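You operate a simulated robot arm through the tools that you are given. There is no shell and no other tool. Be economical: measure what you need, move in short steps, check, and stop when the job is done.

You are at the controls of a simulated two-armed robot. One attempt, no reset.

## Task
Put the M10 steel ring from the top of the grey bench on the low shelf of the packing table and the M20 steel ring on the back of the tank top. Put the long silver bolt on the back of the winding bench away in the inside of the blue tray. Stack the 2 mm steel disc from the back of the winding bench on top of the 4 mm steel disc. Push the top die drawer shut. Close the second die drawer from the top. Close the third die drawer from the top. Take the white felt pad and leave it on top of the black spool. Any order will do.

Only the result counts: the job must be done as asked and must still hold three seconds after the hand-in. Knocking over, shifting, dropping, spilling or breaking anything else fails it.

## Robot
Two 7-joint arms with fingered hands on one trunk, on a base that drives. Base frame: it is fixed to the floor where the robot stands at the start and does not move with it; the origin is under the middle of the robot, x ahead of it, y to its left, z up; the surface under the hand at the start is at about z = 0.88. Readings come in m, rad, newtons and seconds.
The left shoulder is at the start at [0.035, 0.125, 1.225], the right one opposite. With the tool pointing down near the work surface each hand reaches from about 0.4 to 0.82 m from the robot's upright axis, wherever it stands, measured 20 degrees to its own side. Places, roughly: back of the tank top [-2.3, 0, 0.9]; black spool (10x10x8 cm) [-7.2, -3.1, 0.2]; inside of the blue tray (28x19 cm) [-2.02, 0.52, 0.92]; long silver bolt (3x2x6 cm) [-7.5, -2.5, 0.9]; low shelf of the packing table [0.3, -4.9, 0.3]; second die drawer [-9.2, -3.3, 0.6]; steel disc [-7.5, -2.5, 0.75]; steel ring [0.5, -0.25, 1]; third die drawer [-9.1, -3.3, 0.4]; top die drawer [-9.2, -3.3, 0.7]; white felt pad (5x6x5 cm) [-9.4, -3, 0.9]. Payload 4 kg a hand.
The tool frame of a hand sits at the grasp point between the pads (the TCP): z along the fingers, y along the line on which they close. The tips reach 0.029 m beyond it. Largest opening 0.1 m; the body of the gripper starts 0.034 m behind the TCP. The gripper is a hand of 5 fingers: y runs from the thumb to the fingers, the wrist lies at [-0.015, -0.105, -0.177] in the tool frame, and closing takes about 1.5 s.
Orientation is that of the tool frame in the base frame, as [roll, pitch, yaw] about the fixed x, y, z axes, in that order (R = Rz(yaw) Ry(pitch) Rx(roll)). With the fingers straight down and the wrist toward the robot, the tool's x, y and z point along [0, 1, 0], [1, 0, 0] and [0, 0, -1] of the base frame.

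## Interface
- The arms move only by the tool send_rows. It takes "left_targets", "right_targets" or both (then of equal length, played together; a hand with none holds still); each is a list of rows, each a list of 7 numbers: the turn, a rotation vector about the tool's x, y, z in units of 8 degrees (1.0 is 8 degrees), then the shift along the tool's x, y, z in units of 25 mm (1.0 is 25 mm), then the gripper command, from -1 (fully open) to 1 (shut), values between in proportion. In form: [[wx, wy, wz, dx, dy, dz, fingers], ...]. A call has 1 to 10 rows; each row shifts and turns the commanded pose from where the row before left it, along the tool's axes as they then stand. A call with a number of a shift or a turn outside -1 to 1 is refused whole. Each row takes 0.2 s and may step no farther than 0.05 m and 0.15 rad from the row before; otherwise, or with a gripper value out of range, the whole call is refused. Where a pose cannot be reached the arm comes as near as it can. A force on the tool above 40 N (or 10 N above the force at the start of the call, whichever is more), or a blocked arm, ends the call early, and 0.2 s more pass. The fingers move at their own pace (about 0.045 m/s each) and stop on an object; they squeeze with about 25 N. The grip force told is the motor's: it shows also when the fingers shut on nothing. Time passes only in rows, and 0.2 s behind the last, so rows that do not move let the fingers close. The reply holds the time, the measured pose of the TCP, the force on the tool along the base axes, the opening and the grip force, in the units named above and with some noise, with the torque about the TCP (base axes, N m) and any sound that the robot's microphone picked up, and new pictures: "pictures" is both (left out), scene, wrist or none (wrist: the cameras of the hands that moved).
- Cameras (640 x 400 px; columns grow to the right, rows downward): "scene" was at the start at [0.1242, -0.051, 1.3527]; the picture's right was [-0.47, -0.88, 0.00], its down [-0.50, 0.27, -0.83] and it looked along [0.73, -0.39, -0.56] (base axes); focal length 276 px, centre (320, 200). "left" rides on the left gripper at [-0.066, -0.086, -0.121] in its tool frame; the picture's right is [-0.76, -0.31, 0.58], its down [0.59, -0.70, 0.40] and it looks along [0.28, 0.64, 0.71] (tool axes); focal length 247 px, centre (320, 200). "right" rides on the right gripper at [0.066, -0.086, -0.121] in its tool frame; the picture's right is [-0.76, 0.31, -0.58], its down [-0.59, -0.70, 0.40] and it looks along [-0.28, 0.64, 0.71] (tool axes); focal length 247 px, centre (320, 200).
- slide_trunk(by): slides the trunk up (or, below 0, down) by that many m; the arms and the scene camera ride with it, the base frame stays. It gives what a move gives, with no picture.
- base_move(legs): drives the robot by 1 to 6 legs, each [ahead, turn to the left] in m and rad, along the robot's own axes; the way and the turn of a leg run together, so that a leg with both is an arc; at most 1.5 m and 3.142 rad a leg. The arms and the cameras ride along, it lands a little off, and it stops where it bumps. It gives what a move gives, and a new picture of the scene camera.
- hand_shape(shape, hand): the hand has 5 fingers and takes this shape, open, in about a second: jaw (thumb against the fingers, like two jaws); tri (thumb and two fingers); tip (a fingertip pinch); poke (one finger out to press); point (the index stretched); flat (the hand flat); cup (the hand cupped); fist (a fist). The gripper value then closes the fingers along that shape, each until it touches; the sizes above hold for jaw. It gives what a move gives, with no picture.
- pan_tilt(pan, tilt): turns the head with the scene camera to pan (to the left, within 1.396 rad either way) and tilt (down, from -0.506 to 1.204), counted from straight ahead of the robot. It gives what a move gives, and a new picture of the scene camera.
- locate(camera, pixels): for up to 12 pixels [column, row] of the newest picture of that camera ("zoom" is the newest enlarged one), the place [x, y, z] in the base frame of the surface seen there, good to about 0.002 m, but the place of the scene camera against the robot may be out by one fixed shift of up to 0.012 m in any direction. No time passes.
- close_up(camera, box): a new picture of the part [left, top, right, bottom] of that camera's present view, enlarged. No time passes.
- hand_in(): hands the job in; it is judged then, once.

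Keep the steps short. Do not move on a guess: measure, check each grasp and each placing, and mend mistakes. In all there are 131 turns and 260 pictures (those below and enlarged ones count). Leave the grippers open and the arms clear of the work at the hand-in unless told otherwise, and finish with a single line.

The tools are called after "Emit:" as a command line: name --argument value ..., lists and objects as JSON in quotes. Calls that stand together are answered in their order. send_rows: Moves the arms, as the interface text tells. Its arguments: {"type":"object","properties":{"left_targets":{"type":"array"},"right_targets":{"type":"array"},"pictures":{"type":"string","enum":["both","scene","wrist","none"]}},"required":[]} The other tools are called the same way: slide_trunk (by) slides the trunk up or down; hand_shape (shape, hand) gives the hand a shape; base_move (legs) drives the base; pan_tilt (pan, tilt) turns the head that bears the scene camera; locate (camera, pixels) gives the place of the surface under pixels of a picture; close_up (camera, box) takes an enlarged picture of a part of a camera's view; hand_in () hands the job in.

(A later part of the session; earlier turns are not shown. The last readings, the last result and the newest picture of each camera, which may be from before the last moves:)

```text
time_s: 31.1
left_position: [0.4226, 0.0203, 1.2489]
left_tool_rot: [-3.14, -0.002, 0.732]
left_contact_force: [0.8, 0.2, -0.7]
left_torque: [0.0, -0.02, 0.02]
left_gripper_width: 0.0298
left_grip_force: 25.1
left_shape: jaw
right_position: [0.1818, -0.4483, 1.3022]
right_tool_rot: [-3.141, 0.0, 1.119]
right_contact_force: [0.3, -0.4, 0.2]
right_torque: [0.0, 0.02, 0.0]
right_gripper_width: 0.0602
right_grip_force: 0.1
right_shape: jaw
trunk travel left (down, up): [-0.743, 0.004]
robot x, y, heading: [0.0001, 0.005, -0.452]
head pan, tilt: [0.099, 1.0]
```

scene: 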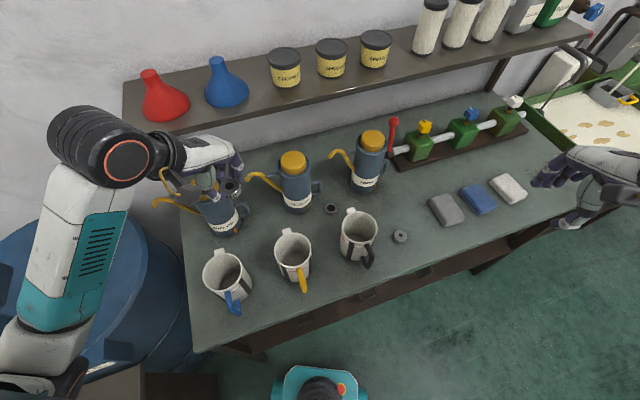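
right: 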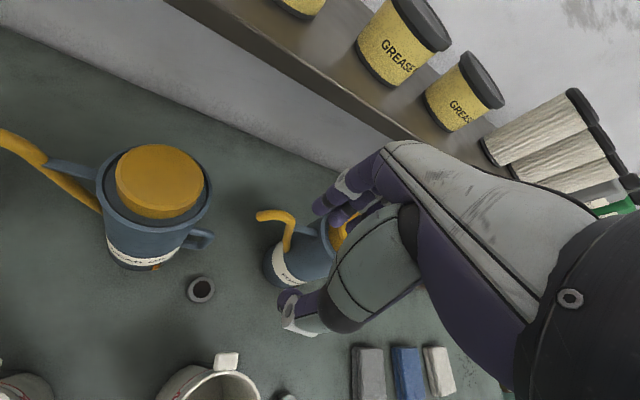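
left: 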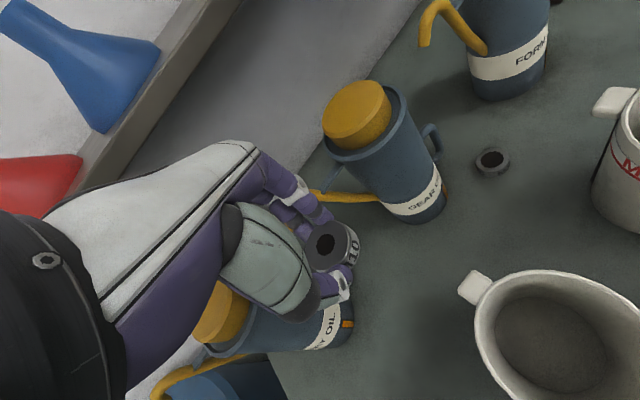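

Now M20 sits in front of the right arm. I bring the right hand over it at z 1.30.

Emit:
send_rows --right_targets '[[0, 0, 0, 0.97, 0.53, 0, -0.2], [0, 0, 0, 0.97, 0.53, 0, -0.2], [0, 0, 0, 0.97, 0.53, 0, -0.2], [0, 0, 0, 0.97, 0.53, 0, -0.2], [0, 0, 0, 0.97, 0.53, 0, -0.2], [0, 0, 0, 0.97, 0.53, 0, -0.2], [0, 0, 0, 0.97, 0.53, 0, -0.2], [0, 0, 0, 0.97, 0.53, 0, -0.2], [0, 0, 0, 0.97, 0.53, 0, -0.2], [0, 0, 0, 0.97, 0.53, 0, -0.2]]' --pictures "none"

Emit:
send_rows --right_targets '[[0, 0, 0, 0.95, 0.53, 0, -0.2], [0, 0, 0, 0.95, 0.53, 0, -0.2], [0, 0, 0, 0.95, 0.53, 0, -0.2], [0, 0, 0, 0.95, 0.53, 0, -0.2], [0, 0, -0.8, 0, 0, 0, -0.2], [0, 0, -0.8, 0, 0, 0, -0.2], [0, 0, -0.75, 0, 0, 1, -0.2], [0, 0, 0, 0, 0, 1, -0.2], [0, 0, 0, 0, 0, 1, -0.2], [0, 0, 0, 0, 0, 0, -0.2]]' --pictures "both"

```text
time_s: 33.3
left_position: [0.4238, 0.0215, 1.2489]
left_tool_rot: [3.141, 0.0, 0.733]
left_contact_force: [1.5, 0.0, -1.2]
left_torque: [-0.01, -0.01, 0.02]
left_gripper_width: 0.0299
left_grip_force: 25.1
left_shape: jaw
right_position: [0.4077, -0.287, 1.3006]
right_tool_rot: [-3.14, 0.002, 1.119]
right_contact_force: [0.6, 0.0, 0.5]
right_torque: [-0.05, 0.0, 0.0]
right_gripper_width: 0.0605
right_grip_force: 0.0
right_shape: jaw
trunk travel left (down, up): [-0.743, 0.004]
robot x, y, heading: [0.0021, 0.0022, -0.454]
head pan, tilt: [0.099, 1.0]
```

```text
time_s: 35.5
left_position: [0.4218, 0.0209, 1.2487]
left_tool_rot: [-3.142, -0.002, 0.732]
left_contact_force: [-0.3, 0.1, -1.3]
left_torque: [-0.01, 0.01, -0.04]
left_gripper_width: 0.0298
left_grip_force: 24.9
left_shape: jaw
right_position: [0.4952, -0.2253, 1.2259]
right_tool_rot: [-3.142, 0.0, 1.449]
right_contact_force: [-0.2, -0.8, 0.0]
right_torque: [-0.02, -0.01, 0.03]
right_gripper_width: 0.0601
right_grip_force: 0.1
right_shape: jaw
trunk travel left (down, up): [-0.743, 0.004]
robot x, y, heading: [0.0025, -0.0026, -0.455]
head pan, tilt: [0.099, 1.0]
```

scene: 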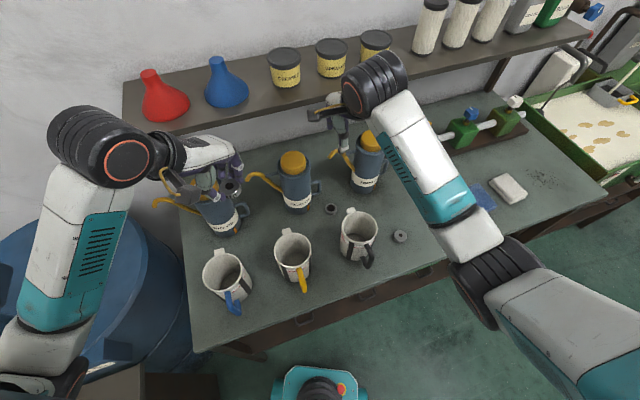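
right: 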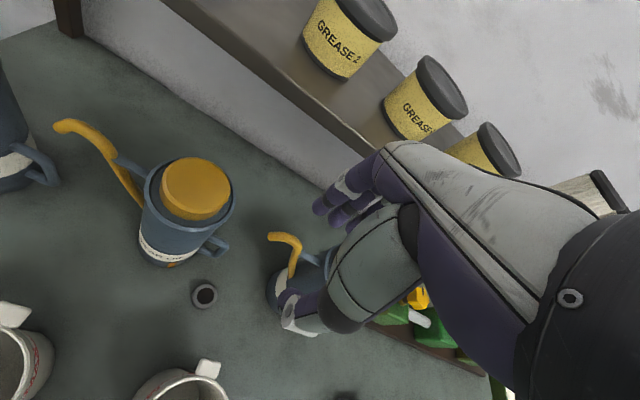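

Reached well. I measure M20 from the right camera and the handle and spout near it.

Emit:
locate --camera "right" --pixels '[[193, 295], [205, 295], [217, 295], [205, 283], [204, 307], [222, 240], [215, 255], [272, 236], [290, 268], [300, 250], [345, 185], [320, 205]]'

```text
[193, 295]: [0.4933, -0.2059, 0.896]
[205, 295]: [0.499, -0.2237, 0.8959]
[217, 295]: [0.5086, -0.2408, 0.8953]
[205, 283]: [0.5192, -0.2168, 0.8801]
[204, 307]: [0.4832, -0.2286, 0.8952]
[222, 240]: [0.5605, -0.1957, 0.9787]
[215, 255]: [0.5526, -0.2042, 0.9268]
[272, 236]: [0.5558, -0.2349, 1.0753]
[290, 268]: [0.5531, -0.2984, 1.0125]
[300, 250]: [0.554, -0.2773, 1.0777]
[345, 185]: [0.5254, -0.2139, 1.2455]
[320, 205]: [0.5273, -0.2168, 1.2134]
```

M20 centre (0.4985, -0.2228). I narrow the hand to 4.8 cm, centre and lower to z 1.03.

Emit:
send_rows --right_targets '[[0, 0, 0, 0.11, 0.12, 0, 0.04], [0, 0, 0, 0, 0, 1, 0.04], [0, 0, 0, 0, 0, 1, 0.04], [0, 0, 0, 0, 0, 1, 0.04], [0, 0, 0, 0, 0, 1, 0.04], [0, 0, 0, 0, 0, 1, 0.04], [0, 0, 0, 0, 0, 1, 0.04], [0, 0, 0, 0, 0, 1, 0.04], [0, 0, 0, 0, 0, 1, 0.04], [0, 0, 0, 0, 0, 0, 0.04]]' --pictures "scene"

```text
time_s: 37.7
left_position: [0.4228, 0.0221, 1.2494]
left_tool_rot: [-3.142, -0.001, 0.733]
left_contact_force: [-0.1, -1.3, -1.3]
left_torque: [0.03, -0.06, 0.02]
left_gripper_width: 0.0299
left_grip_force: 25.7
left_shape: jaw
right_position: [0.4971, -0.2221, 1.0258]
right_tool_rot: [-3.14, -0.001, 1.448]
right_contact_force: [-0.3, 0.0, 0.1]
right_torque: [0.0, -0.01, -0.02]
right_gripper_width: 0.0481
right_grip_force: 0.1
right_shape: jaw
trunk travel left (down, up): [-0.743, 0.004]
robot x, y, heading: [-0.0021, 0.0017, -0.453]
head pan, tilt: [0.099, 1.0]
```

scene: 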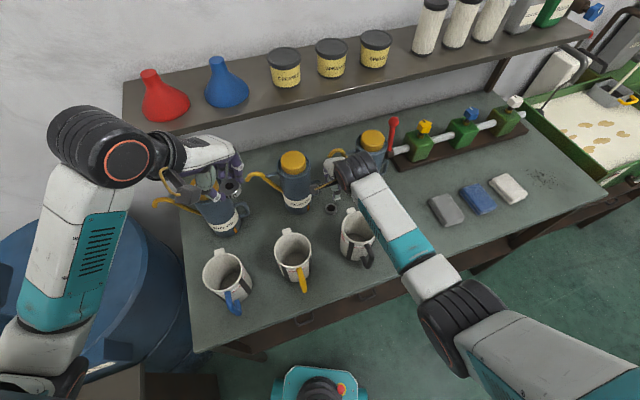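

Emit:
locate --camera "scene" --pixels '[[352, 205], [365, 230], [385, 255], [410, 290], [335, 185], [350, 188]]'

Emit:
close_up --camera "scene" --box '[290, 120, 450, 280]'

```text
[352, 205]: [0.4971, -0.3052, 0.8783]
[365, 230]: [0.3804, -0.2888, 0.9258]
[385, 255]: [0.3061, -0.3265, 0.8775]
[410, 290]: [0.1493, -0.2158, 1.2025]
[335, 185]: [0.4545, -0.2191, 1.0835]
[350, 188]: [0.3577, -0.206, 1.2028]
```

```text
2.50 times, centred on (370, 200) of scene
```

zoom: 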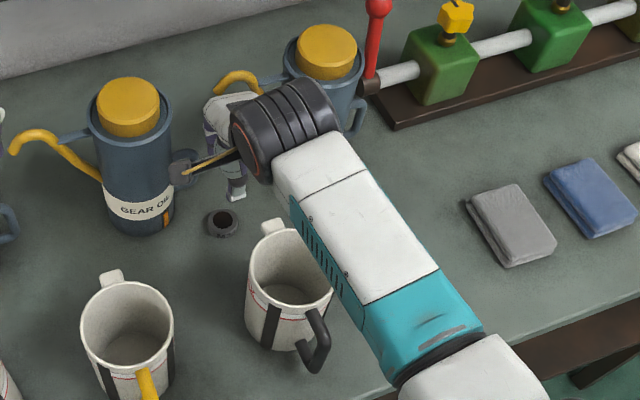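

Clear all round. I go down the last 11.4 cm in small steps and close.

Emit:
send_rows --right_targets '[[0, 0, 0, 0, 0.04, 0.6, 0.04], [0, 0, 0, 0, 0, 0.6, 0.04], [0, 0, 0, 0, 0, 0.6, 0.04], [0, 0, 0, 0, 0, 0.6, 0.04], [0, 0, 0, 0, 0, 0.6, 0.04], [0, 0, 0, 0, 0, 0.6, 0.04], [0, 0, 0, 0, 0, 0.6, 0.04], [0, 0, 0, 0, 0, 0.35, 0.04], [0, 0, 0, 0, 0, 0, 0.04]]' --pictures "scene"

```text
time_s: 39.7
left_position: [0.4232, 0.0223, 1.249]
left_tool_rot: [-3.141, 0.0, 0.732]
left_contact_force: [-0.1, -0.4, -1.5]
left_torque: [0.03, 0.0, 0.02]
left_gripper_width: 0.0299
left_grip_force: 24.7
left_shape: jaw
right_position: [0.5002, -0.2229, 0.913]
right_tool_rot: [-3.14, 0.0, 1.447]
right_contact_force: [0.4, -0.3, 0.0]
right_torque: [0.01, -0.01, 0.0]
right_gripper_width: 0.0481
right_grip_force: 0.0
right_shape: jaw
trunk travel left (down, up): [-0.743, 0.004]
robot x, y, heading: [-0.0007, 0.0031, -0.453]
head pan, tilt: [0.099, 1.0]
```

scene: 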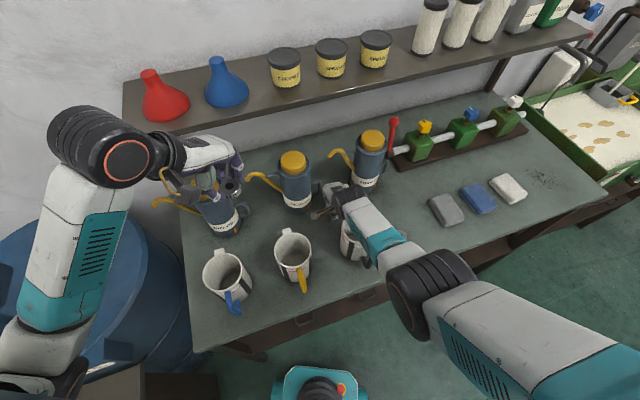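

Nothing touched. I close the right hand and lift.

Emit:
send_rows --right_targets '[[0, 0, 0, 0, 0, 0, 1], [0, 0, 0, 0, 0, 0, 1], [0, 0, 0, 0, 0, 0, 1], [0, 0, 0, 0, 0, 0, 1], [0, 0, 0, 0, 0, 0, 1]]' --pictures "none"

Emit:
send_rows --right_targets '[[0, 0, 0, 0, 0, -0.6, 1], [0, 0, 0, 0, 0, -0.6, 1], [0, 0, 0, 0, 0, -0.6, 1], [0, 0, 0, 0, 0, -1, 1], [0, 0, 0, 0, 0, -1, 1], [0, 0, 0, 0, 0, -1, 1], [0, 0, 0, 0, 0, -1, 1], [0, 0, 0, 0, 0, -1, 1], [0, 0, 0, 0, 0, -1, 1], [0, 0, 0, 0, 0, -1, 1]]' --pictures "none"

Emit:
send_rows --right_targets '[[0, 0, 0, 0, 0, -1, 1], [0, 0, 0, 0, 0, -1, 1], [0, 0, 0, 0, 0, -1, 1], [0, 0, 0, 0, 0, -1, 1], [0, 0, 0, 0, 0, -1, 1], [0, 0, 0, 0, 0, 0, 1]]' --pictures "both"

```text
time_s: 40.9
left_position: [0.4222, 0.021, 1.2491]
left_tool_rot: [3.141, -0.003, 0.732]
left_contact_force: [-0.9, -0.3, -1.4]
left_torque: [0.01, 0.0, 0.0]
left_gripper_width: 0.03
left_grip_force: 25.1
left_shape: jaw
right_position: [0.5, -0.2214, 0.9125]
right_tool_rot: [3.14, 0.0, 1.446]
right_contact_force: [-0.4, 0.2, 0.1]
right_torque: [-0.01, 0.0, 0.02]
right_gripper_width: 0.03
right_grip_force: 25.0
right_shape: jaw
trunk travel left (down, up): [-0.743, 0.004]
robot x, y, heading: [0.0016, -0.0008, -0.453]
head pan, tilt: [0.099, 1.0]
```

```text
time_s: 43.1
left_position: [0.4233, 0.0214, 1.2488]
left_tool_rot: [3.141, -0.001, 0.734]
left_contact_force: [0.3, 0.5, -0.5]
left_torque: [0.03, -0.01, -0.02]
left_gripper_width: 0.03
left_grip_force: 24.9
left_shape: jaw
right_position: [0.499, -0.2232, 1.1336]
right_tool_rot: [-3.14, 0.0, 1.448]
right_contact_force: [-0.3, 0.2, -1.4]
right_torque: [0.01, -0.02, -0.01]
right_gripper_width: 0.0298
right_grip_force: 25.0
right_shape: jaw
trunk travel left (down, up): [-0.743, 0.004]
robot x, y, heading: [-0.0003, -0.0, -0.452]
head pan, tilt: [0.099, 1.0]
```

```text
time_s: 44.5
left_position: [0.4228, 0.0203, 1.249]
left_tool_rot: [-3.141, -0.002, 0.732]
left_contact_force: [0.6, -0.3, -1.1]
left_torque: [0.02, -0.01, 0.05]
left_gripper_width: 0.03
left_grip_force: 25.1
left_shape: jaw
right_position: [0.5002, -0.2236, 1.2569]
right_tool_rot: [3.141, -0.001, 1.447]
right_contact_force: [-0.1, 0.2, -1.5]
right_torque: [0.01, 0.02, 0.01]
right_gripper_width: 0.0295
right_grip_force: 25.2
right_shape: jaw
trunk travel left (down, up): [-0.743, 0.004]
robot x, y, heading: [0.0005, -0.0004, -0.456]
head pan, tilt: [0.099, 1.0]
```

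scene: 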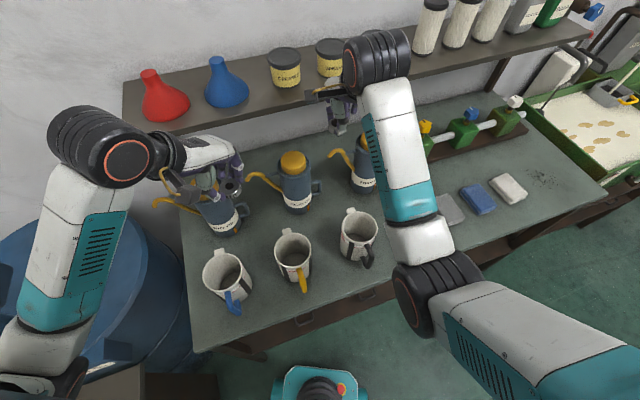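
right: 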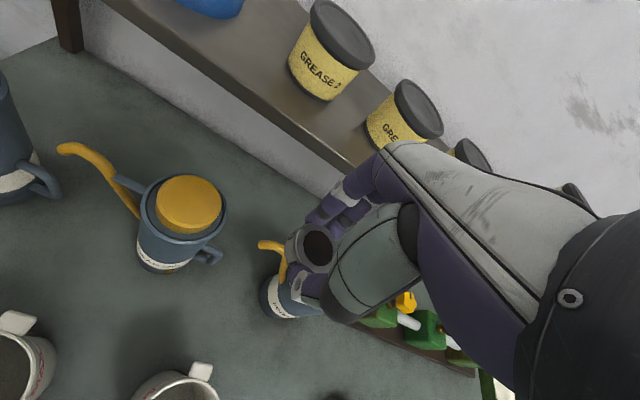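

Both rings are held. Before leaving I mend mug 1. I measure where it stands now.

Emit:
close_up --camera "scene" --box '[190, 220, 318, 320]'

Emit:
locate --camera "scene" --pixels '[[219, 253], [205, 275], [250, 275], [228, 294], [230, 256], [287, 233], [277, 252], [309, 252]]'

```text
4.00 times, centred on (254, 270) of scene
```

zoom: 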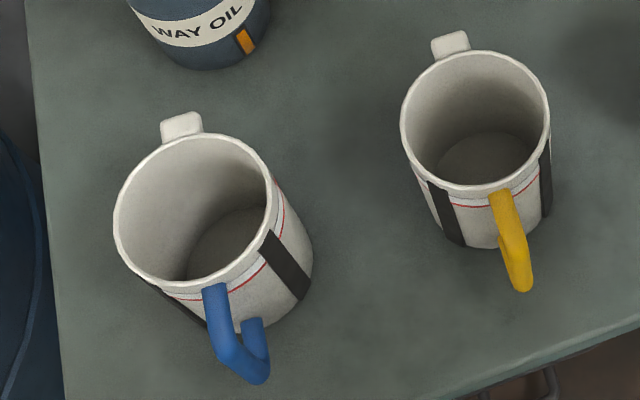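

```text
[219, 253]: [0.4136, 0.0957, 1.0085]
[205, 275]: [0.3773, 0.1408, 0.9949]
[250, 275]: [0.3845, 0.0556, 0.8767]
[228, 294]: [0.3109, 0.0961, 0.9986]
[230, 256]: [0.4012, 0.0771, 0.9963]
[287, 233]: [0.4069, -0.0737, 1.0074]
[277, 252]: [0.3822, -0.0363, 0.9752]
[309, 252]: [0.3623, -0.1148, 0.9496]
```

Emit:
locate --camera "zoom" --pixels '[[182, 122], [450, 40], [118, 225], [265, 180], [225, 137], [165, 277], [403, 115], [545, 110], [475, 53], [455, 188]]'

```text
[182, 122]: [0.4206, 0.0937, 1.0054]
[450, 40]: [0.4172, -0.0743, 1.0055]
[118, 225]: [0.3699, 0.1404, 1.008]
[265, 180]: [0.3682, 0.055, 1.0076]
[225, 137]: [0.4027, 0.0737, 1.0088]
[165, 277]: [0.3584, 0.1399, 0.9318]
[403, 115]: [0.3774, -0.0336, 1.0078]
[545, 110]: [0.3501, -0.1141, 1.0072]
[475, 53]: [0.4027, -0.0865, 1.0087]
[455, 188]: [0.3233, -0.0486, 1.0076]
```

Mug 1 was pushed about 1 cm along (+0.006,-0.010). I lower the left hand (holding M10) beside it, on its far right side, with the thumb's back towards it, to nudge it back.

Emit:
send_rows --left_targets '[[0, 0, 0, 0.46, 0.12, 0.5, 1], [0, 0, 0, 0, 0, 1, 1], [0, 0, 0, 0, 0, 1, 1], [0, 0, 0, 0, 0, 1, 1], [0, 0, 0, 0, 0, 1, 1], [0, 0, 0, 0, 0, 1, 1], [0, 0, 0, 0, 0, 1, 1], [0, 0, 0, 0, 0, 1, 1], [0, 0, 0, 0, 0, 0.5, 1], [0, 0, 0, 0, 0, 0, 1]]' --pictures "both"

```text
time_s: 46.7
left_position: [0.4334, 0.0258, 1.0463]
left_tool_rot: [3.14, -0.001, 0.733]
left_contact_force: [0.1, 0.6, -0.4]
left_torque: [0.01, 0.03, 0.01]
left_gripper_width: 0.0299
left_grip_force: 24.6
left_shape: jaw
right_position: [0.4995, -0.2233, 1.2567]
right_tool_rot: [-3.142, 0.0, 1.448]
right_contact_force: [-0.4, 0.2, -1.8]
right_torque: [-0.01, 0.0, 0.03]
right_gripper_width: 0.0297
right_grip_force: 25.0
right_shape: jaw
trunk travel left (down, up): [-0.743, 0.004]
robot x, y, heading: [-0.001, 0.0033, -0.453]
head pan, tilt: [0.099, 1.0]
```

scene: 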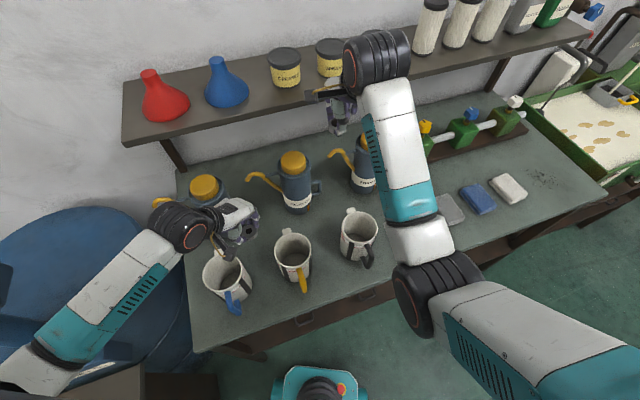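
left: 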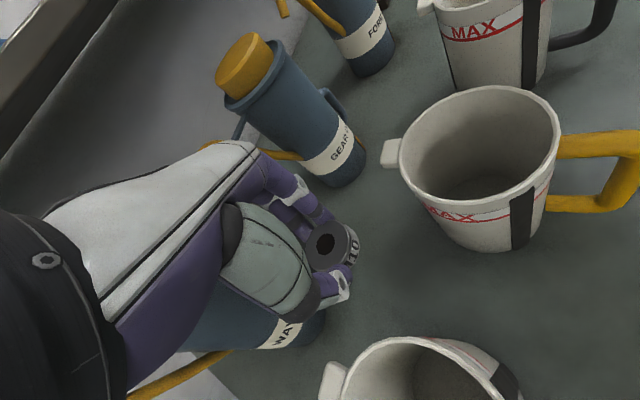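

Emit:
locate --camera "left" --pixels '[[342, 290], [325, 302], [350, 270], [345, 365], [400, 342], [330, 385]]'

Emit:
locate --camera "scene" --pixels '[[242, 240], [235, 250], [180, 262], [150, 295], [208, 245]]'

Emit:
close_up --camera "scene" --box '[150, 180, 310, 320]'

```text
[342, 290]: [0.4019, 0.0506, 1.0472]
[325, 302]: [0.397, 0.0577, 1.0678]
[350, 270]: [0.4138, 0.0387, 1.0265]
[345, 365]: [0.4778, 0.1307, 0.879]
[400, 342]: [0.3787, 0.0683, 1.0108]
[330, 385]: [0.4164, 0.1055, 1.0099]
```

```text
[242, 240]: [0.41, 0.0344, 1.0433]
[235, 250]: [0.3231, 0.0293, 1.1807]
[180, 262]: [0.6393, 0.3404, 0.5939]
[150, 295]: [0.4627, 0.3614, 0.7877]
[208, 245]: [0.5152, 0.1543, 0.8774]
```

```text
2.86 times, centred on (230, 250) of scene
```

zoom: 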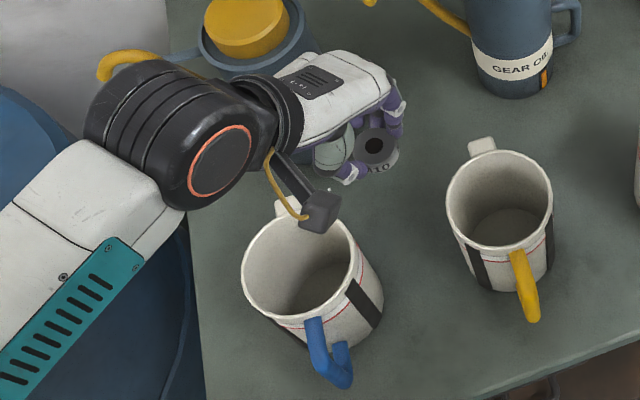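

Emit:
locate --camera "zoom" --pixels '[[215, 165], [150, 120], [180, 205], [320, 210], [110, 190], [250, 120], [340, 100]]'

```text
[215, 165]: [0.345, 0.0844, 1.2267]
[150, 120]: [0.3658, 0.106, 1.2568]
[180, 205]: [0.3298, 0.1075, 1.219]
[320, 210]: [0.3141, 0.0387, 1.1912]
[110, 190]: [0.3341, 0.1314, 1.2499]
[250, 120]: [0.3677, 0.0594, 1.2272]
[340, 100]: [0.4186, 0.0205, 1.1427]
```

Clear. A nudge of only 1 cm cannot tip the mug. I go down 6 cm, push slowly 19 mm (8 mm free way) and back off.

Emit:
send_rows --left_targets '[[0, 0, 0, 0, 0, 0.8, 1], [0, 0, 0, 0, 0, 0.8, 1], [0, 0, 0, 0, 0, 0.8, 1], [0, 0, 0, 0, -0.2, 0, 1], [0, 0, 0, 0, -0.2, 0, 1], [0, 0, 0, 0, -0.2, 0, 1], [0, 0, 0, 0, -0.17, 0, 1], [0, 0, 0, 0, 0, 0, 1]]' --pictures "none"

Emit:
send_rows --left_targets '[[0, 0, 0, 0, 0.5, 0, 1], [0, 0, 0, 0, 0.4, 0, 1], [0, 0, 0, 0, 0, -0.5, 1], [0, 0, 0, 0, 0, -1, 1], [0, 0, 0, 0, 0, -1, 1], [0, 0, 0, 0, 0, -1, 1], [0, 0, 0, 0, 0, -1, 1], [0, 0, 0, 0, 0, -1, 1], [0, 0, 0, 0, 0, -1, 1], [0, 0, 0, 0, 0, -1, 1]]' --pictures "scene"

Emit:
close_up --camera "scene" --box '[190, 220, 318, 320]'

Emit:
locate --camera "zoom" --pixels '[[182, 122], [175, 128], [450, 40], [118, 225], [265, 180], [225, 137]]'

```text
time_s: 48.5
left_position: [0.4212, 0.0411, 0.9895]
left_tool_rot: [-3.141, -0.001, 0.733]
left_contact_force: [1.1, -0.9, 0.4]
left_torque: [0.06, 0.06, -0.03]
left_gripper_width: 0.0301
left_grip_force: 25.4
left_shape: jaw
right_position: [0.4996, -0.2232, 1.2566]
right_tool_rot: [-3.141, 0.001, 1.448]
right_contact_force: [-0.4, -0.4, -1.8]
right_torque: [-0.02, -0.02, -0.01]
right_gripper_width: 0.0298
right_grip_force: 25.5
right_shape: jaw
trunk travel left (down, up): [-0.743, 0.004]
robot x, y, heading: [-0.0026, -0.0037, -0.452]
head pan, tilt: [0.099, 1.0]
```

```text
time_s: 50.7
left_position: [0.4372, 0.0242, 1.1758]
left_tool_rot: [3.141, -0.001, 0.733]
left_contact_force: [0.2, -0.5, -0.6]
left_torque: [0.04, 0.0, -0.04]
left_gripper_width: 0.0296
left_grip_force: 25.0
left_shape: jaw
right_position: [0.5008, -0.2232, 1.2566]
right_tool_rot: [3.141, 0.0, 1.447]
right_contact_force: [0.4, 0.8, -1.3]
right_torque: [-0.02, 0.02, 0.03]
right_gripper_width: 0.0297
right_grip_force: 25.4
right_shape: jaw
trunk travel left (down, up): [-0.743, 0.004]
robot x, y, heading: [0.0019, 0.0014, -0.45]
head pan, tilt: [0.099, 1.0]
```

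scene: 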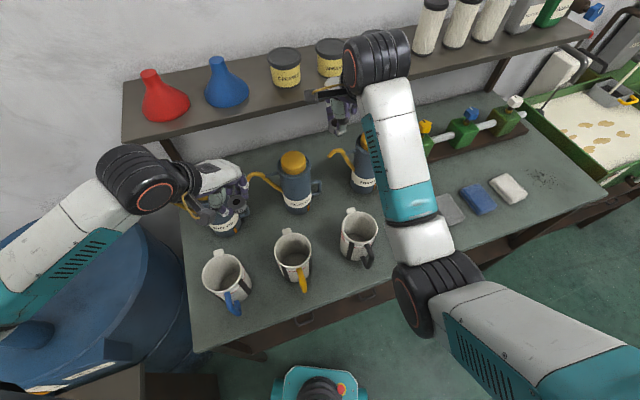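

```text
4.00 times, centred on (254, 270) of scene
```

zoom: 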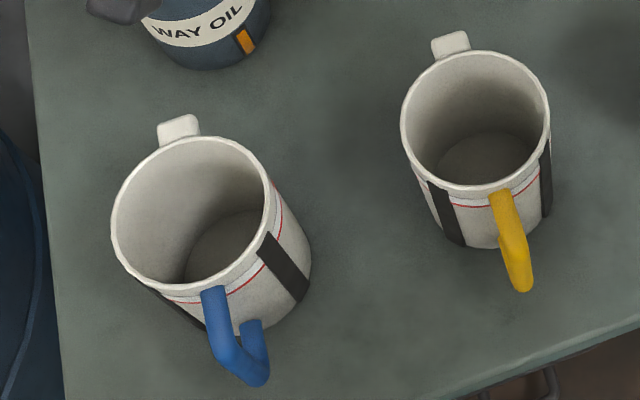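

```text
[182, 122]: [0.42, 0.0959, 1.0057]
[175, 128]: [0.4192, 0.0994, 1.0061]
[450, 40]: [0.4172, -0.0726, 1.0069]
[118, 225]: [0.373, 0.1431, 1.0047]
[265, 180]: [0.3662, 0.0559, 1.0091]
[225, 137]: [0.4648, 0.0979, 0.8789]
```

The mug moved only about 1 mm; I repeat with 9 mm more.

Emit:
send_rows --left_targets '[[0, 0, 0, 0, 0, 1, 1], [0, 0, 0, 0, 0, 1, 1], [0, 0, 0, 0, 0, 1, 1], [0, 0, 0, 0, 0, 1, 1], [0, 0, 0, 0, 0, 1, 1], [0, 0, 0, 0, 0, 1, 1], [0, 0, 0, 0, 0, 1, 1], [0, 0, 0, 0, 0, 0.5, 1], [0, 0, 0, 0, -0.4, 0, 1], [0, 0, 0, 0, -0.4, 0, 1]]' --pictures "none"

Emit:
send_rows --left_targets '[[0, 0, 0, 0, -0.2, 0, 1], [0, 0, 0, 0, -0.13, 0, 1], [0, 0, 0, 0, -0.13, 0, 1], [0, 0, 0, 0, 0, 0, 1], [0, 0, 0, 0, 0.6, 0, 1], [0, 0, 0, 0, 0.6, 0, 1], [0, 0, 0, 0, 0, -1, 1], [0, 0, 0, 0, 0, -1, 1], [0, 0, 0, 0, 0, -1, 1], [0, 0, 0, 0, 0, -1, 1]]' --pictures "none"

Emit:
send_rows --left_targets '[[0, 0, 0, 0, 0, -1, 1], [0, 0, 0, 0, 0, -1, 1], [0, 0, 0, 0, 0, -1, 1], [0, 0, 0, 0, 0, -1, 1], [0, 0, 0, 0, 0, -1, 1], [0, 0, 0, 0, 0, -1, 1], [0, 0, 0, 0, 0, -1, 1], [0, 0, 0, 0, -1, 0, 1], [0, 0, 0, 0, -1, 0, 1]]' --pictures "scene"

Emit:
close_up --camera "scene" --box '[190, 220, 318, 320]'

```text
time_s: 52.9
left_position: [0.4226, 0.0388, 0.9892]
left_tool_rot: [-3.141, -0.002, 0.733]
left_contact_force: [0.7, 0.9, -0.8]
left_torque: [0.03, -0.02, 0.01]
left_gripper_width: 0.0301
left_grip_force: 24.7
left_shape: jaw
right_position: [0.5, -0.2227, 1.2571]
right_tool_rot: [-3.141, -0.001, 1.449]
right_contact_force: [0.3, -0.2, -0.7]
right_torque: [0.01, 0.02, 0.01]
right_gripper_width: 0.0298
right_grip_force: 24.9
right_shape: jaw
trunk travel left (down, up): [-0.743, 0.004]
robot x, y, heading: [0.0, -0.003, -0.454]
head pan, tilt: [0.099, 1.0]
```

```text
time_s: 55.1
left_position: [0.4354, 0.0248, 1.0893]
left_tool_rot: [-3.14, -0.002, 0.734]
left_contact_force: [0.2, -0.2, -0.7]
left_torque: [-0.02, -0.01, -0.01]
left_gripper_width: 0.0299
left_grip_force: 24.8
left_shape: jaw
right_position: [0.5017, -0.2231, 1.2575]
right_tool_rot: [3.141, 0.001, 1.445]
right_contact_force: [-0.3, -0.7, -0.9]
right_torque: [0.03, -0.01, -0.01]
right_gripper_width: 0.0297
right_grip_force: 25.0
right_shape: jaw
trunk travel left (down, up): [-0.743, 0.004]
robot x, y, heading: [0.0037, 0.0026, -0.45]
head pan, tilt: [0.099, 1.0]
```

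```text
time_s: 57.1
left_position: [0.4043, 0.0617, 1.2624]
left_tool_rot: [-3.141, 0.0, 0.732]
left_contact_force: [0.7, -0.4, -0.2]
left_torque: [0.02, 0.01, -0.02]
left_gripper_width: 0.03
left_grip_force: 25.3
left_shape: jaw
left hand out of reach, approached as far as the arm can: row 9
right_position: [0.5002, -0.2224, 1.2573]
right_tool_rot: [3.14, 0.001, 1.448]
right_contact_force: [-0.2, -0.1, -1.4]
right_torque: [0.01, 0.01, 0.0]
right_gripper_width: 0.0299
right_grip_force: 25.2
right_shape: jaw
trunk travel left (down, up): [-0.743, 0.004]
robot x, y, heading: [0.0006, 0.0012, -0.451]
head pan, tilt: [0.099, 1.0]
```

scene: 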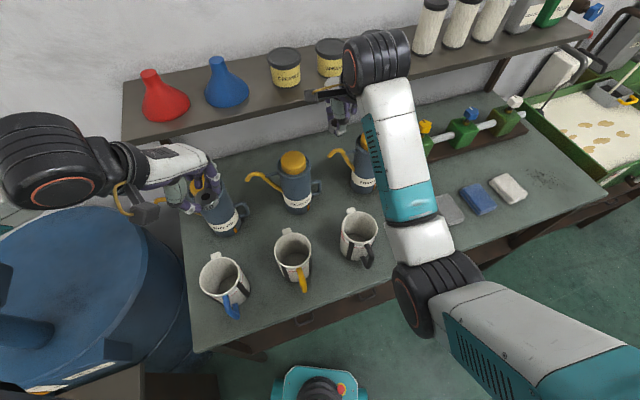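

```text
4.00 times, centred on (254, 270) of scene
```

zoom: 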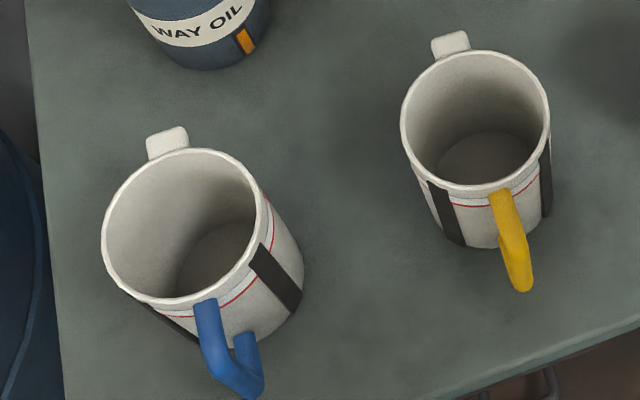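

Mug 1 is back by about 9 mm. Now I pull the right hand in, turn back to face the bench, and back away half a metre.

Emit:
send_rows --right_targets '[[0, 0, 0, -0.7, -0.93, 0, 1], [0, 0, 0, -0.7, -0.93, 0, 1], [0, 0, 0, -0.7, -0.93, 0, 1], [0, 0, 0, -0.7, -0.93, 0, 1], [0, 0, 0, -0.7, -0.93, 0, 1], [0, 0, 0, -0.7, -0.93, 0, 1], [0, 0, 0, -0.7, -0.93, 0, 1], [0, 0, 0, -0.7, -0.8, 0, 1]]' --pictures "none"

Emit:
base_move --legs '[[0, 0.45], [-0.45, 0]]'

Emit:
pan_tilt --pan 1.39 --tilt 0.4

Emit:
pan_tilt --pan -1.39 --tilt 0.4

```text
time_s: 58.9
left_position: [0.4033, 0.0615, 1.2618]
left_tool_rot: [-3.14, -0.002, 0.733]
left_contact_force: [0.2, -0.5, -1.4]
left_torque: [0.0, -0.01, -0.04]
left_gripper_width: 0.0301
left_grip_force: 25.1
left_shape: jaw
right_position: [0.2987, -0.3404, 1.2569]
right_tool_rot: [3.14, -0.002, 1.45]
right_contact_force: [-0.3, -1.6, -1.0]
right_torque: [-0.01, -0.01, -0.01]
right_gripper_width: 0.0296
right_grip_force: 25.0
right_shape: jaw
trunk travel left (down, up): [-0.743, 0.004]
robot x, y, heading: [-0.0001, 0.0024, -0.453]
head pan, tilt: [0.099, 1.0]
```

```text
time_s: 62.9
left_position: [-0.1142, 0.2333, 1.2611]
left_tool_rot: [3.141, 0.0, 1.185]
left_contact_force: [-0.2, -0.2, -0.4]
left_torque: [-0.02, -0.02, 0.0]
left_gripper_width: 0.0297
left_grip_force: 24.6
left_shape: jaw
right_position: [-0.0314, -0.1726, 1.2576]
right_tool_rot: [-3.141, 0.001, 1.901]
right_contact_force: [-0.1, 0.2, -1.5]
right_torque: [0.01, 0.0, -0.05]
right_gripper_width: 0.0295
right_grip_force: 24.9
right_shape: jaw
trunk travel left (down, up): [-0.743, 0.004]
robot x, y, heading: [-0.4491, -0.0007, -0.003]
head pan, tilt: [0.099, 1.0]
```

scene: 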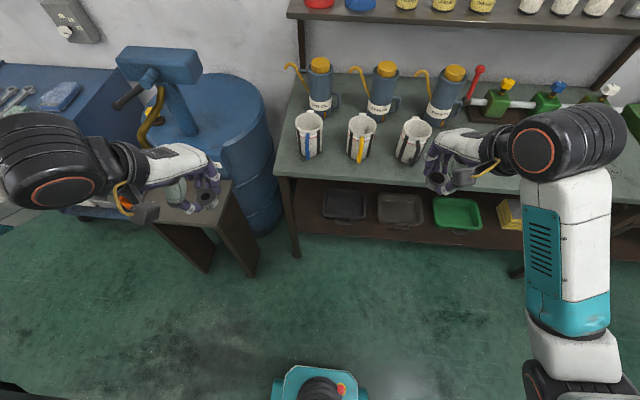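

```text
time_s: 64.4
left_position: [-0.1134, 0.2327, 1.2621]
left_tool_rot: [-3.14, 0.001, 1.182]
left_contact_force: [0.6, 0.3, -0.8]
left_torque: [0.01, 0.02, 0.0]
left_gripper_width: 0.0296
left_grip_force: 25.5
left_shape: jaw
right_position: [-0.031, -0.1729, 1.2566]
right_tool_rot: [-3.142, 0.0, 1.899]
right_contact_force: [-0.6, -0.2, -2.0]
right_torque: [-0.01, 0.0, 0.0]
right_gripper_width: 0.0297
right_grip_force: 25.0
right_shape: jaw
trunk travel left (down, up): [-0.743, 0.004]
robot x, y, heading: [-0.4497, 0.0007, -0.007]
head pan, tilt: [1.389, 0.4]
```

scene: 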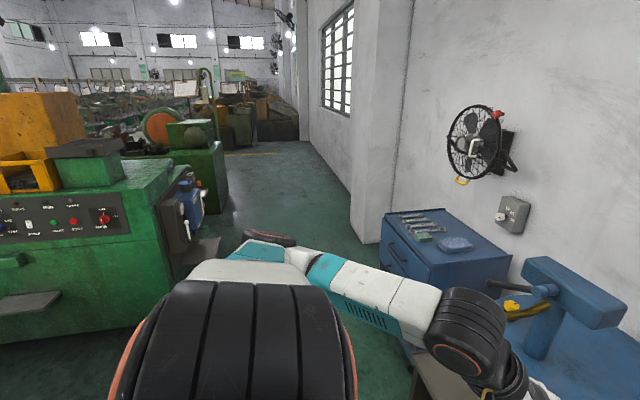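

```text
time_s: 66.8
left_position: [-0.1135, 0.234, 1.2629]
left_tool_rot: [3.141, 0.0, 1.183]
left_contact_force: [0.3, 0.1, -1.4]
left_torque: [0.04, 0.01, -0.02]
left_gripper_width: 0.0296
left_grip_force: 25.0
left_shape: jaw
right_position: [-0.0299, -0.1741, 1.2573]
right_tool_rot: [-3.14, -0.001, 1.898]
right_contact_force: [0.7, -0.9, -0.4]
right_torque: [-0.01, -0.01, 0.01]
right_gripper_width: 0.0295
right_grip_force: 25.0
right_shape: jaw
trunk travel left (down, up): [-0.743, 0.004]
robot x, y, heading: [-0.4495, 0.0023, 0.002]
head pan, tilt: [-1.389, 0.4]
```

scene: 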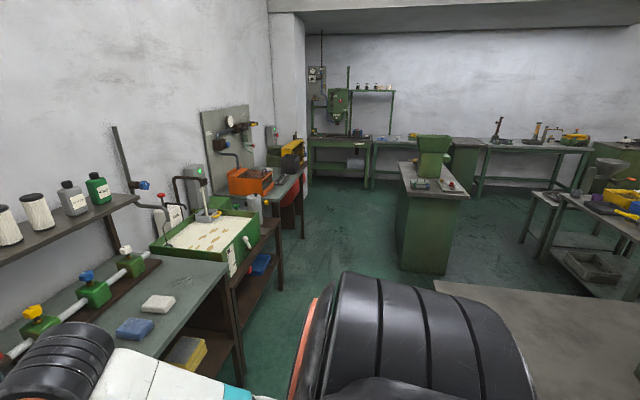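

A grey table is to the right behind; I measure its corner and heights to choose the turning side.

Emit:
locate --camera "scene" --pixels '[[440, 290], [630, 290], [540, 340], [470, 290], [430, 190], [560, 200], [620, 230], [370, 140], [530, 150]]'

Emit:
base_move --legs '[[0, 1.0]]'

Emit:
pan_tilt --pan 1.2 --tilt 0.5

```text
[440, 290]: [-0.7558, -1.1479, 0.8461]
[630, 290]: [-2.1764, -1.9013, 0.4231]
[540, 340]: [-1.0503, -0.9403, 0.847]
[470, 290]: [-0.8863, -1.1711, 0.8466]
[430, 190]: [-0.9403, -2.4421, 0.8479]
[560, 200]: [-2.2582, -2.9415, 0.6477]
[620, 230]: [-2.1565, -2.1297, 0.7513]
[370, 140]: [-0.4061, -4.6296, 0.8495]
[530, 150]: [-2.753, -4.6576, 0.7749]
```

```text
time_s: 69.9
left_position: [-0.4649, 0.4101, 1.2619]
left_tool_rot: [-3.141, 0.0, 2.187]
left_contact_force: [-0.7, -0.2, -1.6]
left_torque: [0.0, -0.01, -0.01]
left_gripper_width: 0.0299
left_grip_force: 24.8
left_shape: jaw
right_position: [-0.0766, 0.2601, 1.2574]
right_tool_rot: [-3.141, -0.001, 2.903]
right_contact_force: [0.2, -0.3, -0.8]
right_torque: [-0.04, -0.05, 0.0]
right_gripper_width: 0.0297
right_grip_force: 25.0
right_shape: jaw
trunk travel left (down, up): [-0.743, 0.004]
robot x, y, heading: [-0.4506, 0.004, 1.0]
head pan, tilt: [-1.389, 0.4]
```

scene: 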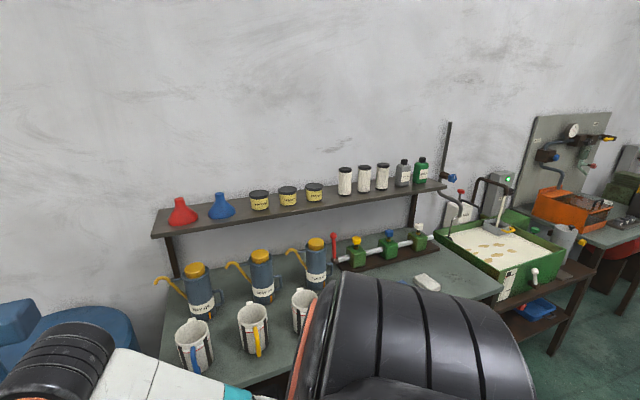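

```text
time_s: 72.2
left_position: [-0.4656, 0.4098, 1.2616]
left_tool_rot: [-3.14, -0.001, 2.186]
left_contact_force: [0.3, -0.5, -1.4]
left_torque: [-0.02, 0.02, -0.01]
left_gripper_width: 0.0296
left_grip_force: 25.1
left_shape: jaw
right_position: [-0.0765, 0.2603, 1.2582]
right_tool_rot: [3.141, -0.001, 2.902]
right_contact_force: [0.4, 0.2, -0.2]
right_torque: [-0.02, -0.01, -0.03]
right_gripper_width: 0.0298
right_grip_force: 25.1
right_shape: jaw
trunk travel left (down, up): [-0.743, 0.004]
robot x, y, heading: [-0.4499, -0.0013, 0.997]
head pan, tilt: [1.201, 0.499]
```

scene: 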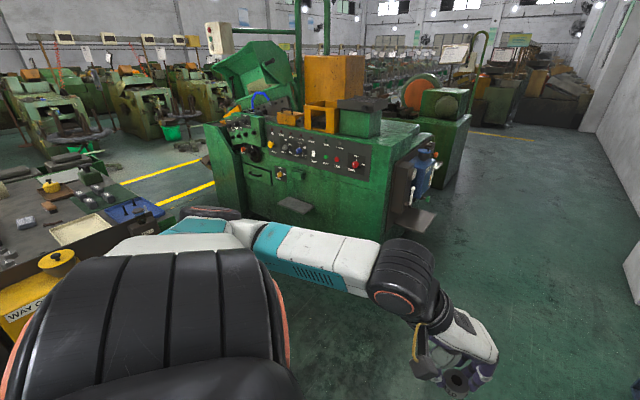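

Emit:
locate --camera "scene" --pixels '[[130, 210], [60, 260], [30, 225], [90, 240], [250, 190], [350, 200], [430, 220], [10, 230], [120, 235], [20, 310]]'

Emit:
close_up --camera "scene" --box '[0, 120, 240, 330]'

```text
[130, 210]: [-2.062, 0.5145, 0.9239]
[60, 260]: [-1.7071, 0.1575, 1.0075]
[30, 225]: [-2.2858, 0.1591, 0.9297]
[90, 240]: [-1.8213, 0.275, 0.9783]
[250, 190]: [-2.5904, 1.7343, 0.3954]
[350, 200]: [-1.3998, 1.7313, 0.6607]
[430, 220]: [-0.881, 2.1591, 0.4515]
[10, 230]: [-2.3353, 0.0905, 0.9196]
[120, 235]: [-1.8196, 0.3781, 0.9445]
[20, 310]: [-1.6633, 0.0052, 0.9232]
```

```text
1.90 times, centred on (120, 225) of scene
```

zoom: 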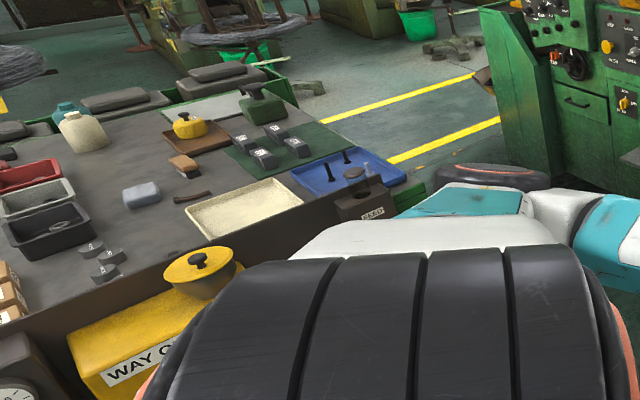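

The tank table with the blue tray lies at x about -2. I turn to face it and look at it.

Emit:
base_move --legs '[[0, 2.14]]'

Emit:
pan_tilt --pan 0.0 --tilt 0.45

```text
time_s: 77.8
left_position: [-0.7907, -0.2233, 1.2617]
left_tool_rot: [-3.141, 0.001, -1.979]
left_contact_force: [-0.1, 0.3, -1.5]
left_torque: [-0.02, -0.05, 0.02]
left_gripper_width: 0.0298
left_grip_force: 25.2
left_shape: jaw
right_position: [-0.8655, 0.1854, 1.2575]
right_tool_rot: [3.14, 0.001, -1.266]
right_contact_force: [0.3, -0.1, -1.2]
right_torque: [0.02, 0.04, 0.0]
right_gripper_width: 0.0294
right_grip_force: 25.0
right_shape: jaw
trunk travel left (down, up): [-0.743, 0.004]
robot x, y, heading: [-0.4499, 0.007, 3.119]
head pan, tilt: [1.201, 0.499]
```

scene: 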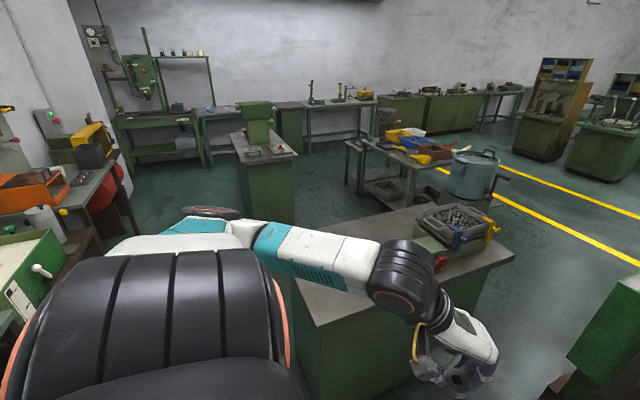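

```text
time_s: 79.2
left_position: [-0.792, -0.222, 1.2618]
left_tool_rot: [3.14, 0.001, -1.979]
left_contact_force: [-0.2, -0.5, -1.1]
left_torque: [-0.03, -0.01, 0.03]
left_gripper_width: 0.0297
left_grip_force: 24.4
left_shape: jaw
right_position: [-0.8635, 0.1859, 1.2575]
right_tool_rot: [-3.141, -0.001, -1.266]
right_contact_force: [-0.1, -0.8, -1.7]
right_torque: [0.0, -0.01, -0.01]
right_gripper_width: 0.0292
right_grip_force: 25.0
right_shape: jaw
trunk travel left (down, up): [-0.743, 0.004]
robot x, y, heading: [-0.4536, 0.0034, 3.117]
head pan, tilt: [0.0, 0.45]
```

scene: 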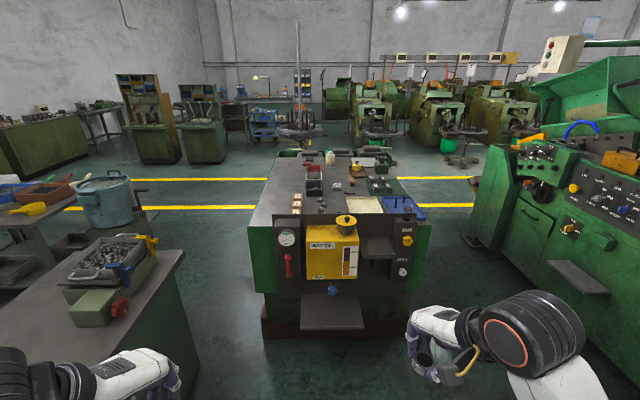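

Emit:
close_up --camera "scene" --box '[230, 140, 450, 280]'

Emit:
locate --camera "scene" --pixels '[[280, 200], [252, 222], [285, 165], [300, 158], [405, 180], [345, 218], [400, 208], [360, 205], [318, 190], [300, 210], [325, 207], [280, 225]]'

```text
2.86 times, centred on (340, 210) of scene
```

zoom: 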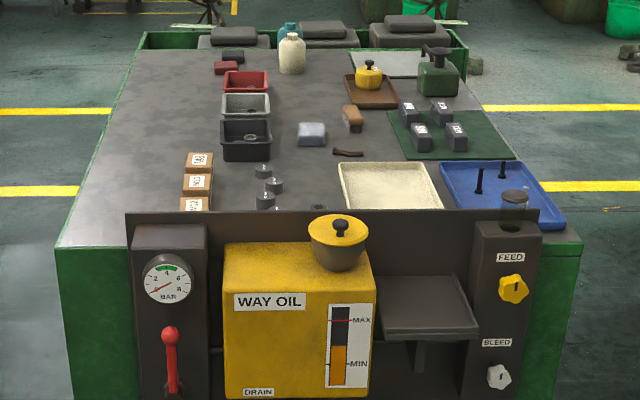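

```text
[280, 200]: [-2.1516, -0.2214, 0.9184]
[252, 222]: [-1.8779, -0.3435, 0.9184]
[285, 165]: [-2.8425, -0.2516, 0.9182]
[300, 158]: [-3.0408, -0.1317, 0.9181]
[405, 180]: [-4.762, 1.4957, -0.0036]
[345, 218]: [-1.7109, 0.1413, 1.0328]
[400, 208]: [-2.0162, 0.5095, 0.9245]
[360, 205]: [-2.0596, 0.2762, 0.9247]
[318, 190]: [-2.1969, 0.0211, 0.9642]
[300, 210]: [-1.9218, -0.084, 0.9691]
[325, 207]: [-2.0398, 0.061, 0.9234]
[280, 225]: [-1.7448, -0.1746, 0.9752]
```

Emit:
locate --camera "zoom" --pixels '[[222, 158], [222, 105], [224, 85], [185, 155], [205, 60], [240, 55], [160, 130], [262, 175]]'

Emit:
locate --camera "scene" --pixels '[[183, 252], [130, 228], [150, 300], [60, 275], [130, 245], [115, 205], [30, 215], [215, 290], [240, 200], [150, 215]]'

```text
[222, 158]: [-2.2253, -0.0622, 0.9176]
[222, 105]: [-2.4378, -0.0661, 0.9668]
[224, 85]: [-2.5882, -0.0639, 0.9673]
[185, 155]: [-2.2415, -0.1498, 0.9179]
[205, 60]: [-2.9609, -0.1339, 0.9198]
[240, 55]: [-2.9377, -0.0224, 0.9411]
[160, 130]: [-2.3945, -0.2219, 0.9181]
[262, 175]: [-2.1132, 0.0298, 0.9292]
```

```text
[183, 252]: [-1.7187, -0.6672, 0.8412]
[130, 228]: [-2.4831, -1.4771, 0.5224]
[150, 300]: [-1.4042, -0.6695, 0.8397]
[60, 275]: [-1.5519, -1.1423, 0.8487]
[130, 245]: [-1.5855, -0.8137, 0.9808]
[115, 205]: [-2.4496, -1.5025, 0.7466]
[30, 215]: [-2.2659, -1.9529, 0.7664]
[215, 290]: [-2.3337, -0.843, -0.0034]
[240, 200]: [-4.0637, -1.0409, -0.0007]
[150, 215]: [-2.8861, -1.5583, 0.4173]
```

The back strip of the tank top is best reached from its -y side via the west aisle. First I deliver M10: I back up a little, turn to face the packing table (south), and look.

Emit:
base_move --legs '[[-0.2, 0], [0, 1.595]]'

Emit:
pan_tilt --pan 0.0 --tilt 0.35

```text
time_s: 84.8
left_position: [-0.0172, -0.3394, 1.2609]
left_tool_rot: [3.14, 0.002, -0.386]
left_contact_force: [-0.4, 0.2, -2.0]
left_torque: [-0.01, -0.02, -0.01]
left_gripper_width: 0.0297
left_grip_force: 24.8
left_shape: jaw
right_position: [-0.4235, -0.4224, 1.2572]
right_tool_rot: [-3.139, -0.001, 0.329]
right_contact_force: [-0.5, -0.2, -1.9]
right_torque: [0.02, 0.03, 0.0]
right_gripper_width: 0.0292
right_grip_force: 25.3
right_shape: jaw
trunk travel left (down, up): [-0.743, 0.004]
robot x, y, heading: [-0.2453, -0.0011, -1.572]
head pan, tilt: [0.0, 0.45]
```

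scene: 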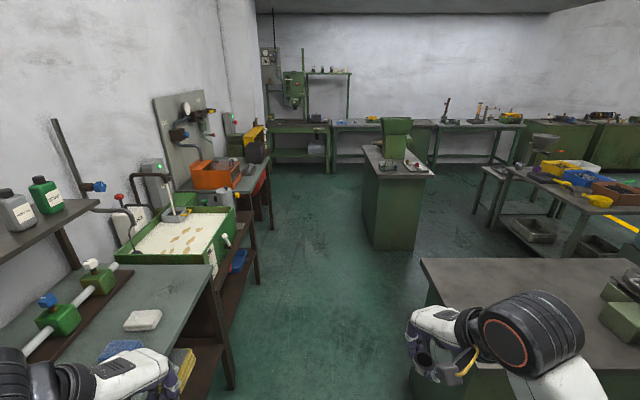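

```text
time_s: 85.4
left_position: [-0.0161, -0.3384, 1.2624]
left_tool_rot: [-3.141, -0.001, -0.386]
left_contact_force: [0.1, -0.7, -1.3]
left_torque: [0.03, -0.01, 0.02]
left_gripper_width: 0.0295
left_grip_force: 24.9
left_shape: jaw
right_position: [-0.4234, -0.4216, 1.2581]
right_tool_rot: [-3.14, 0.001, 0.329]
right_contact_force: [0.4, 0.2, -0.9]
right_torque: [0.03, 0.0, 0.02]
right_gripper_width: 0.0293
right_grip_force: 24.7
right_shape: jaw
trunk travel left (down, up): [-0.743, 0.004]
robot x, y, heading: [-0.2497, -0.002, -1.565]
head pan, tilt: [0.0, 0.351]
```

scene: 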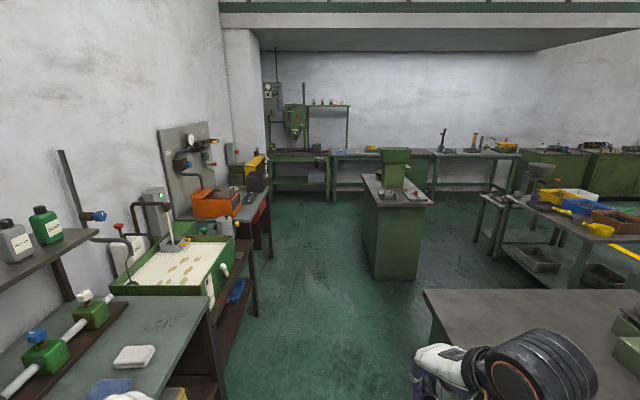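

Emit:
locate --camera "scene" --pixels '[[300, 152], [300, 185], [335, 152], [390, 153], [360, 185], [275, 190], [365, 200], [410, 200], [250, 270], [240, 235], [315, 186], [300, 205]]'

Emit:
close_up --camera "scene" --box '[230, 80, 460, 230]'

```text
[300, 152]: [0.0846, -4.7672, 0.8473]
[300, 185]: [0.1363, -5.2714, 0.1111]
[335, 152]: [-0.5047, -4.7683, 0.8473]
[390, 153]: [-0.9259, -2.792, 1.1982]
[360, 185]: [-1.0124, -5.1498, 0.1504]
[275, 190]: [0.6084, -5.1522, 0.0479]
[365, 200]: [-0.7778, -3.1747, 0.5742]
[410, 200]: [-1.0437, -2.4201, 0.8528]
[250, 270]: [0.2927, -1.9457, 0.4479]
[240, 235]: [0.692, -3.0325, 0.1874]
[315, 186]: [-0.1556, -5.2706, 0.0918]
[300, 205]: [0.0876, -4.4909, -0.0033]
```

```text
2.67 times, centred on (345, 155) of scene
```

zoom: 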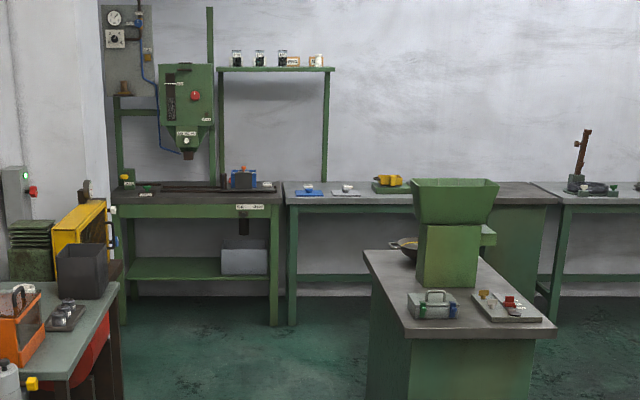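

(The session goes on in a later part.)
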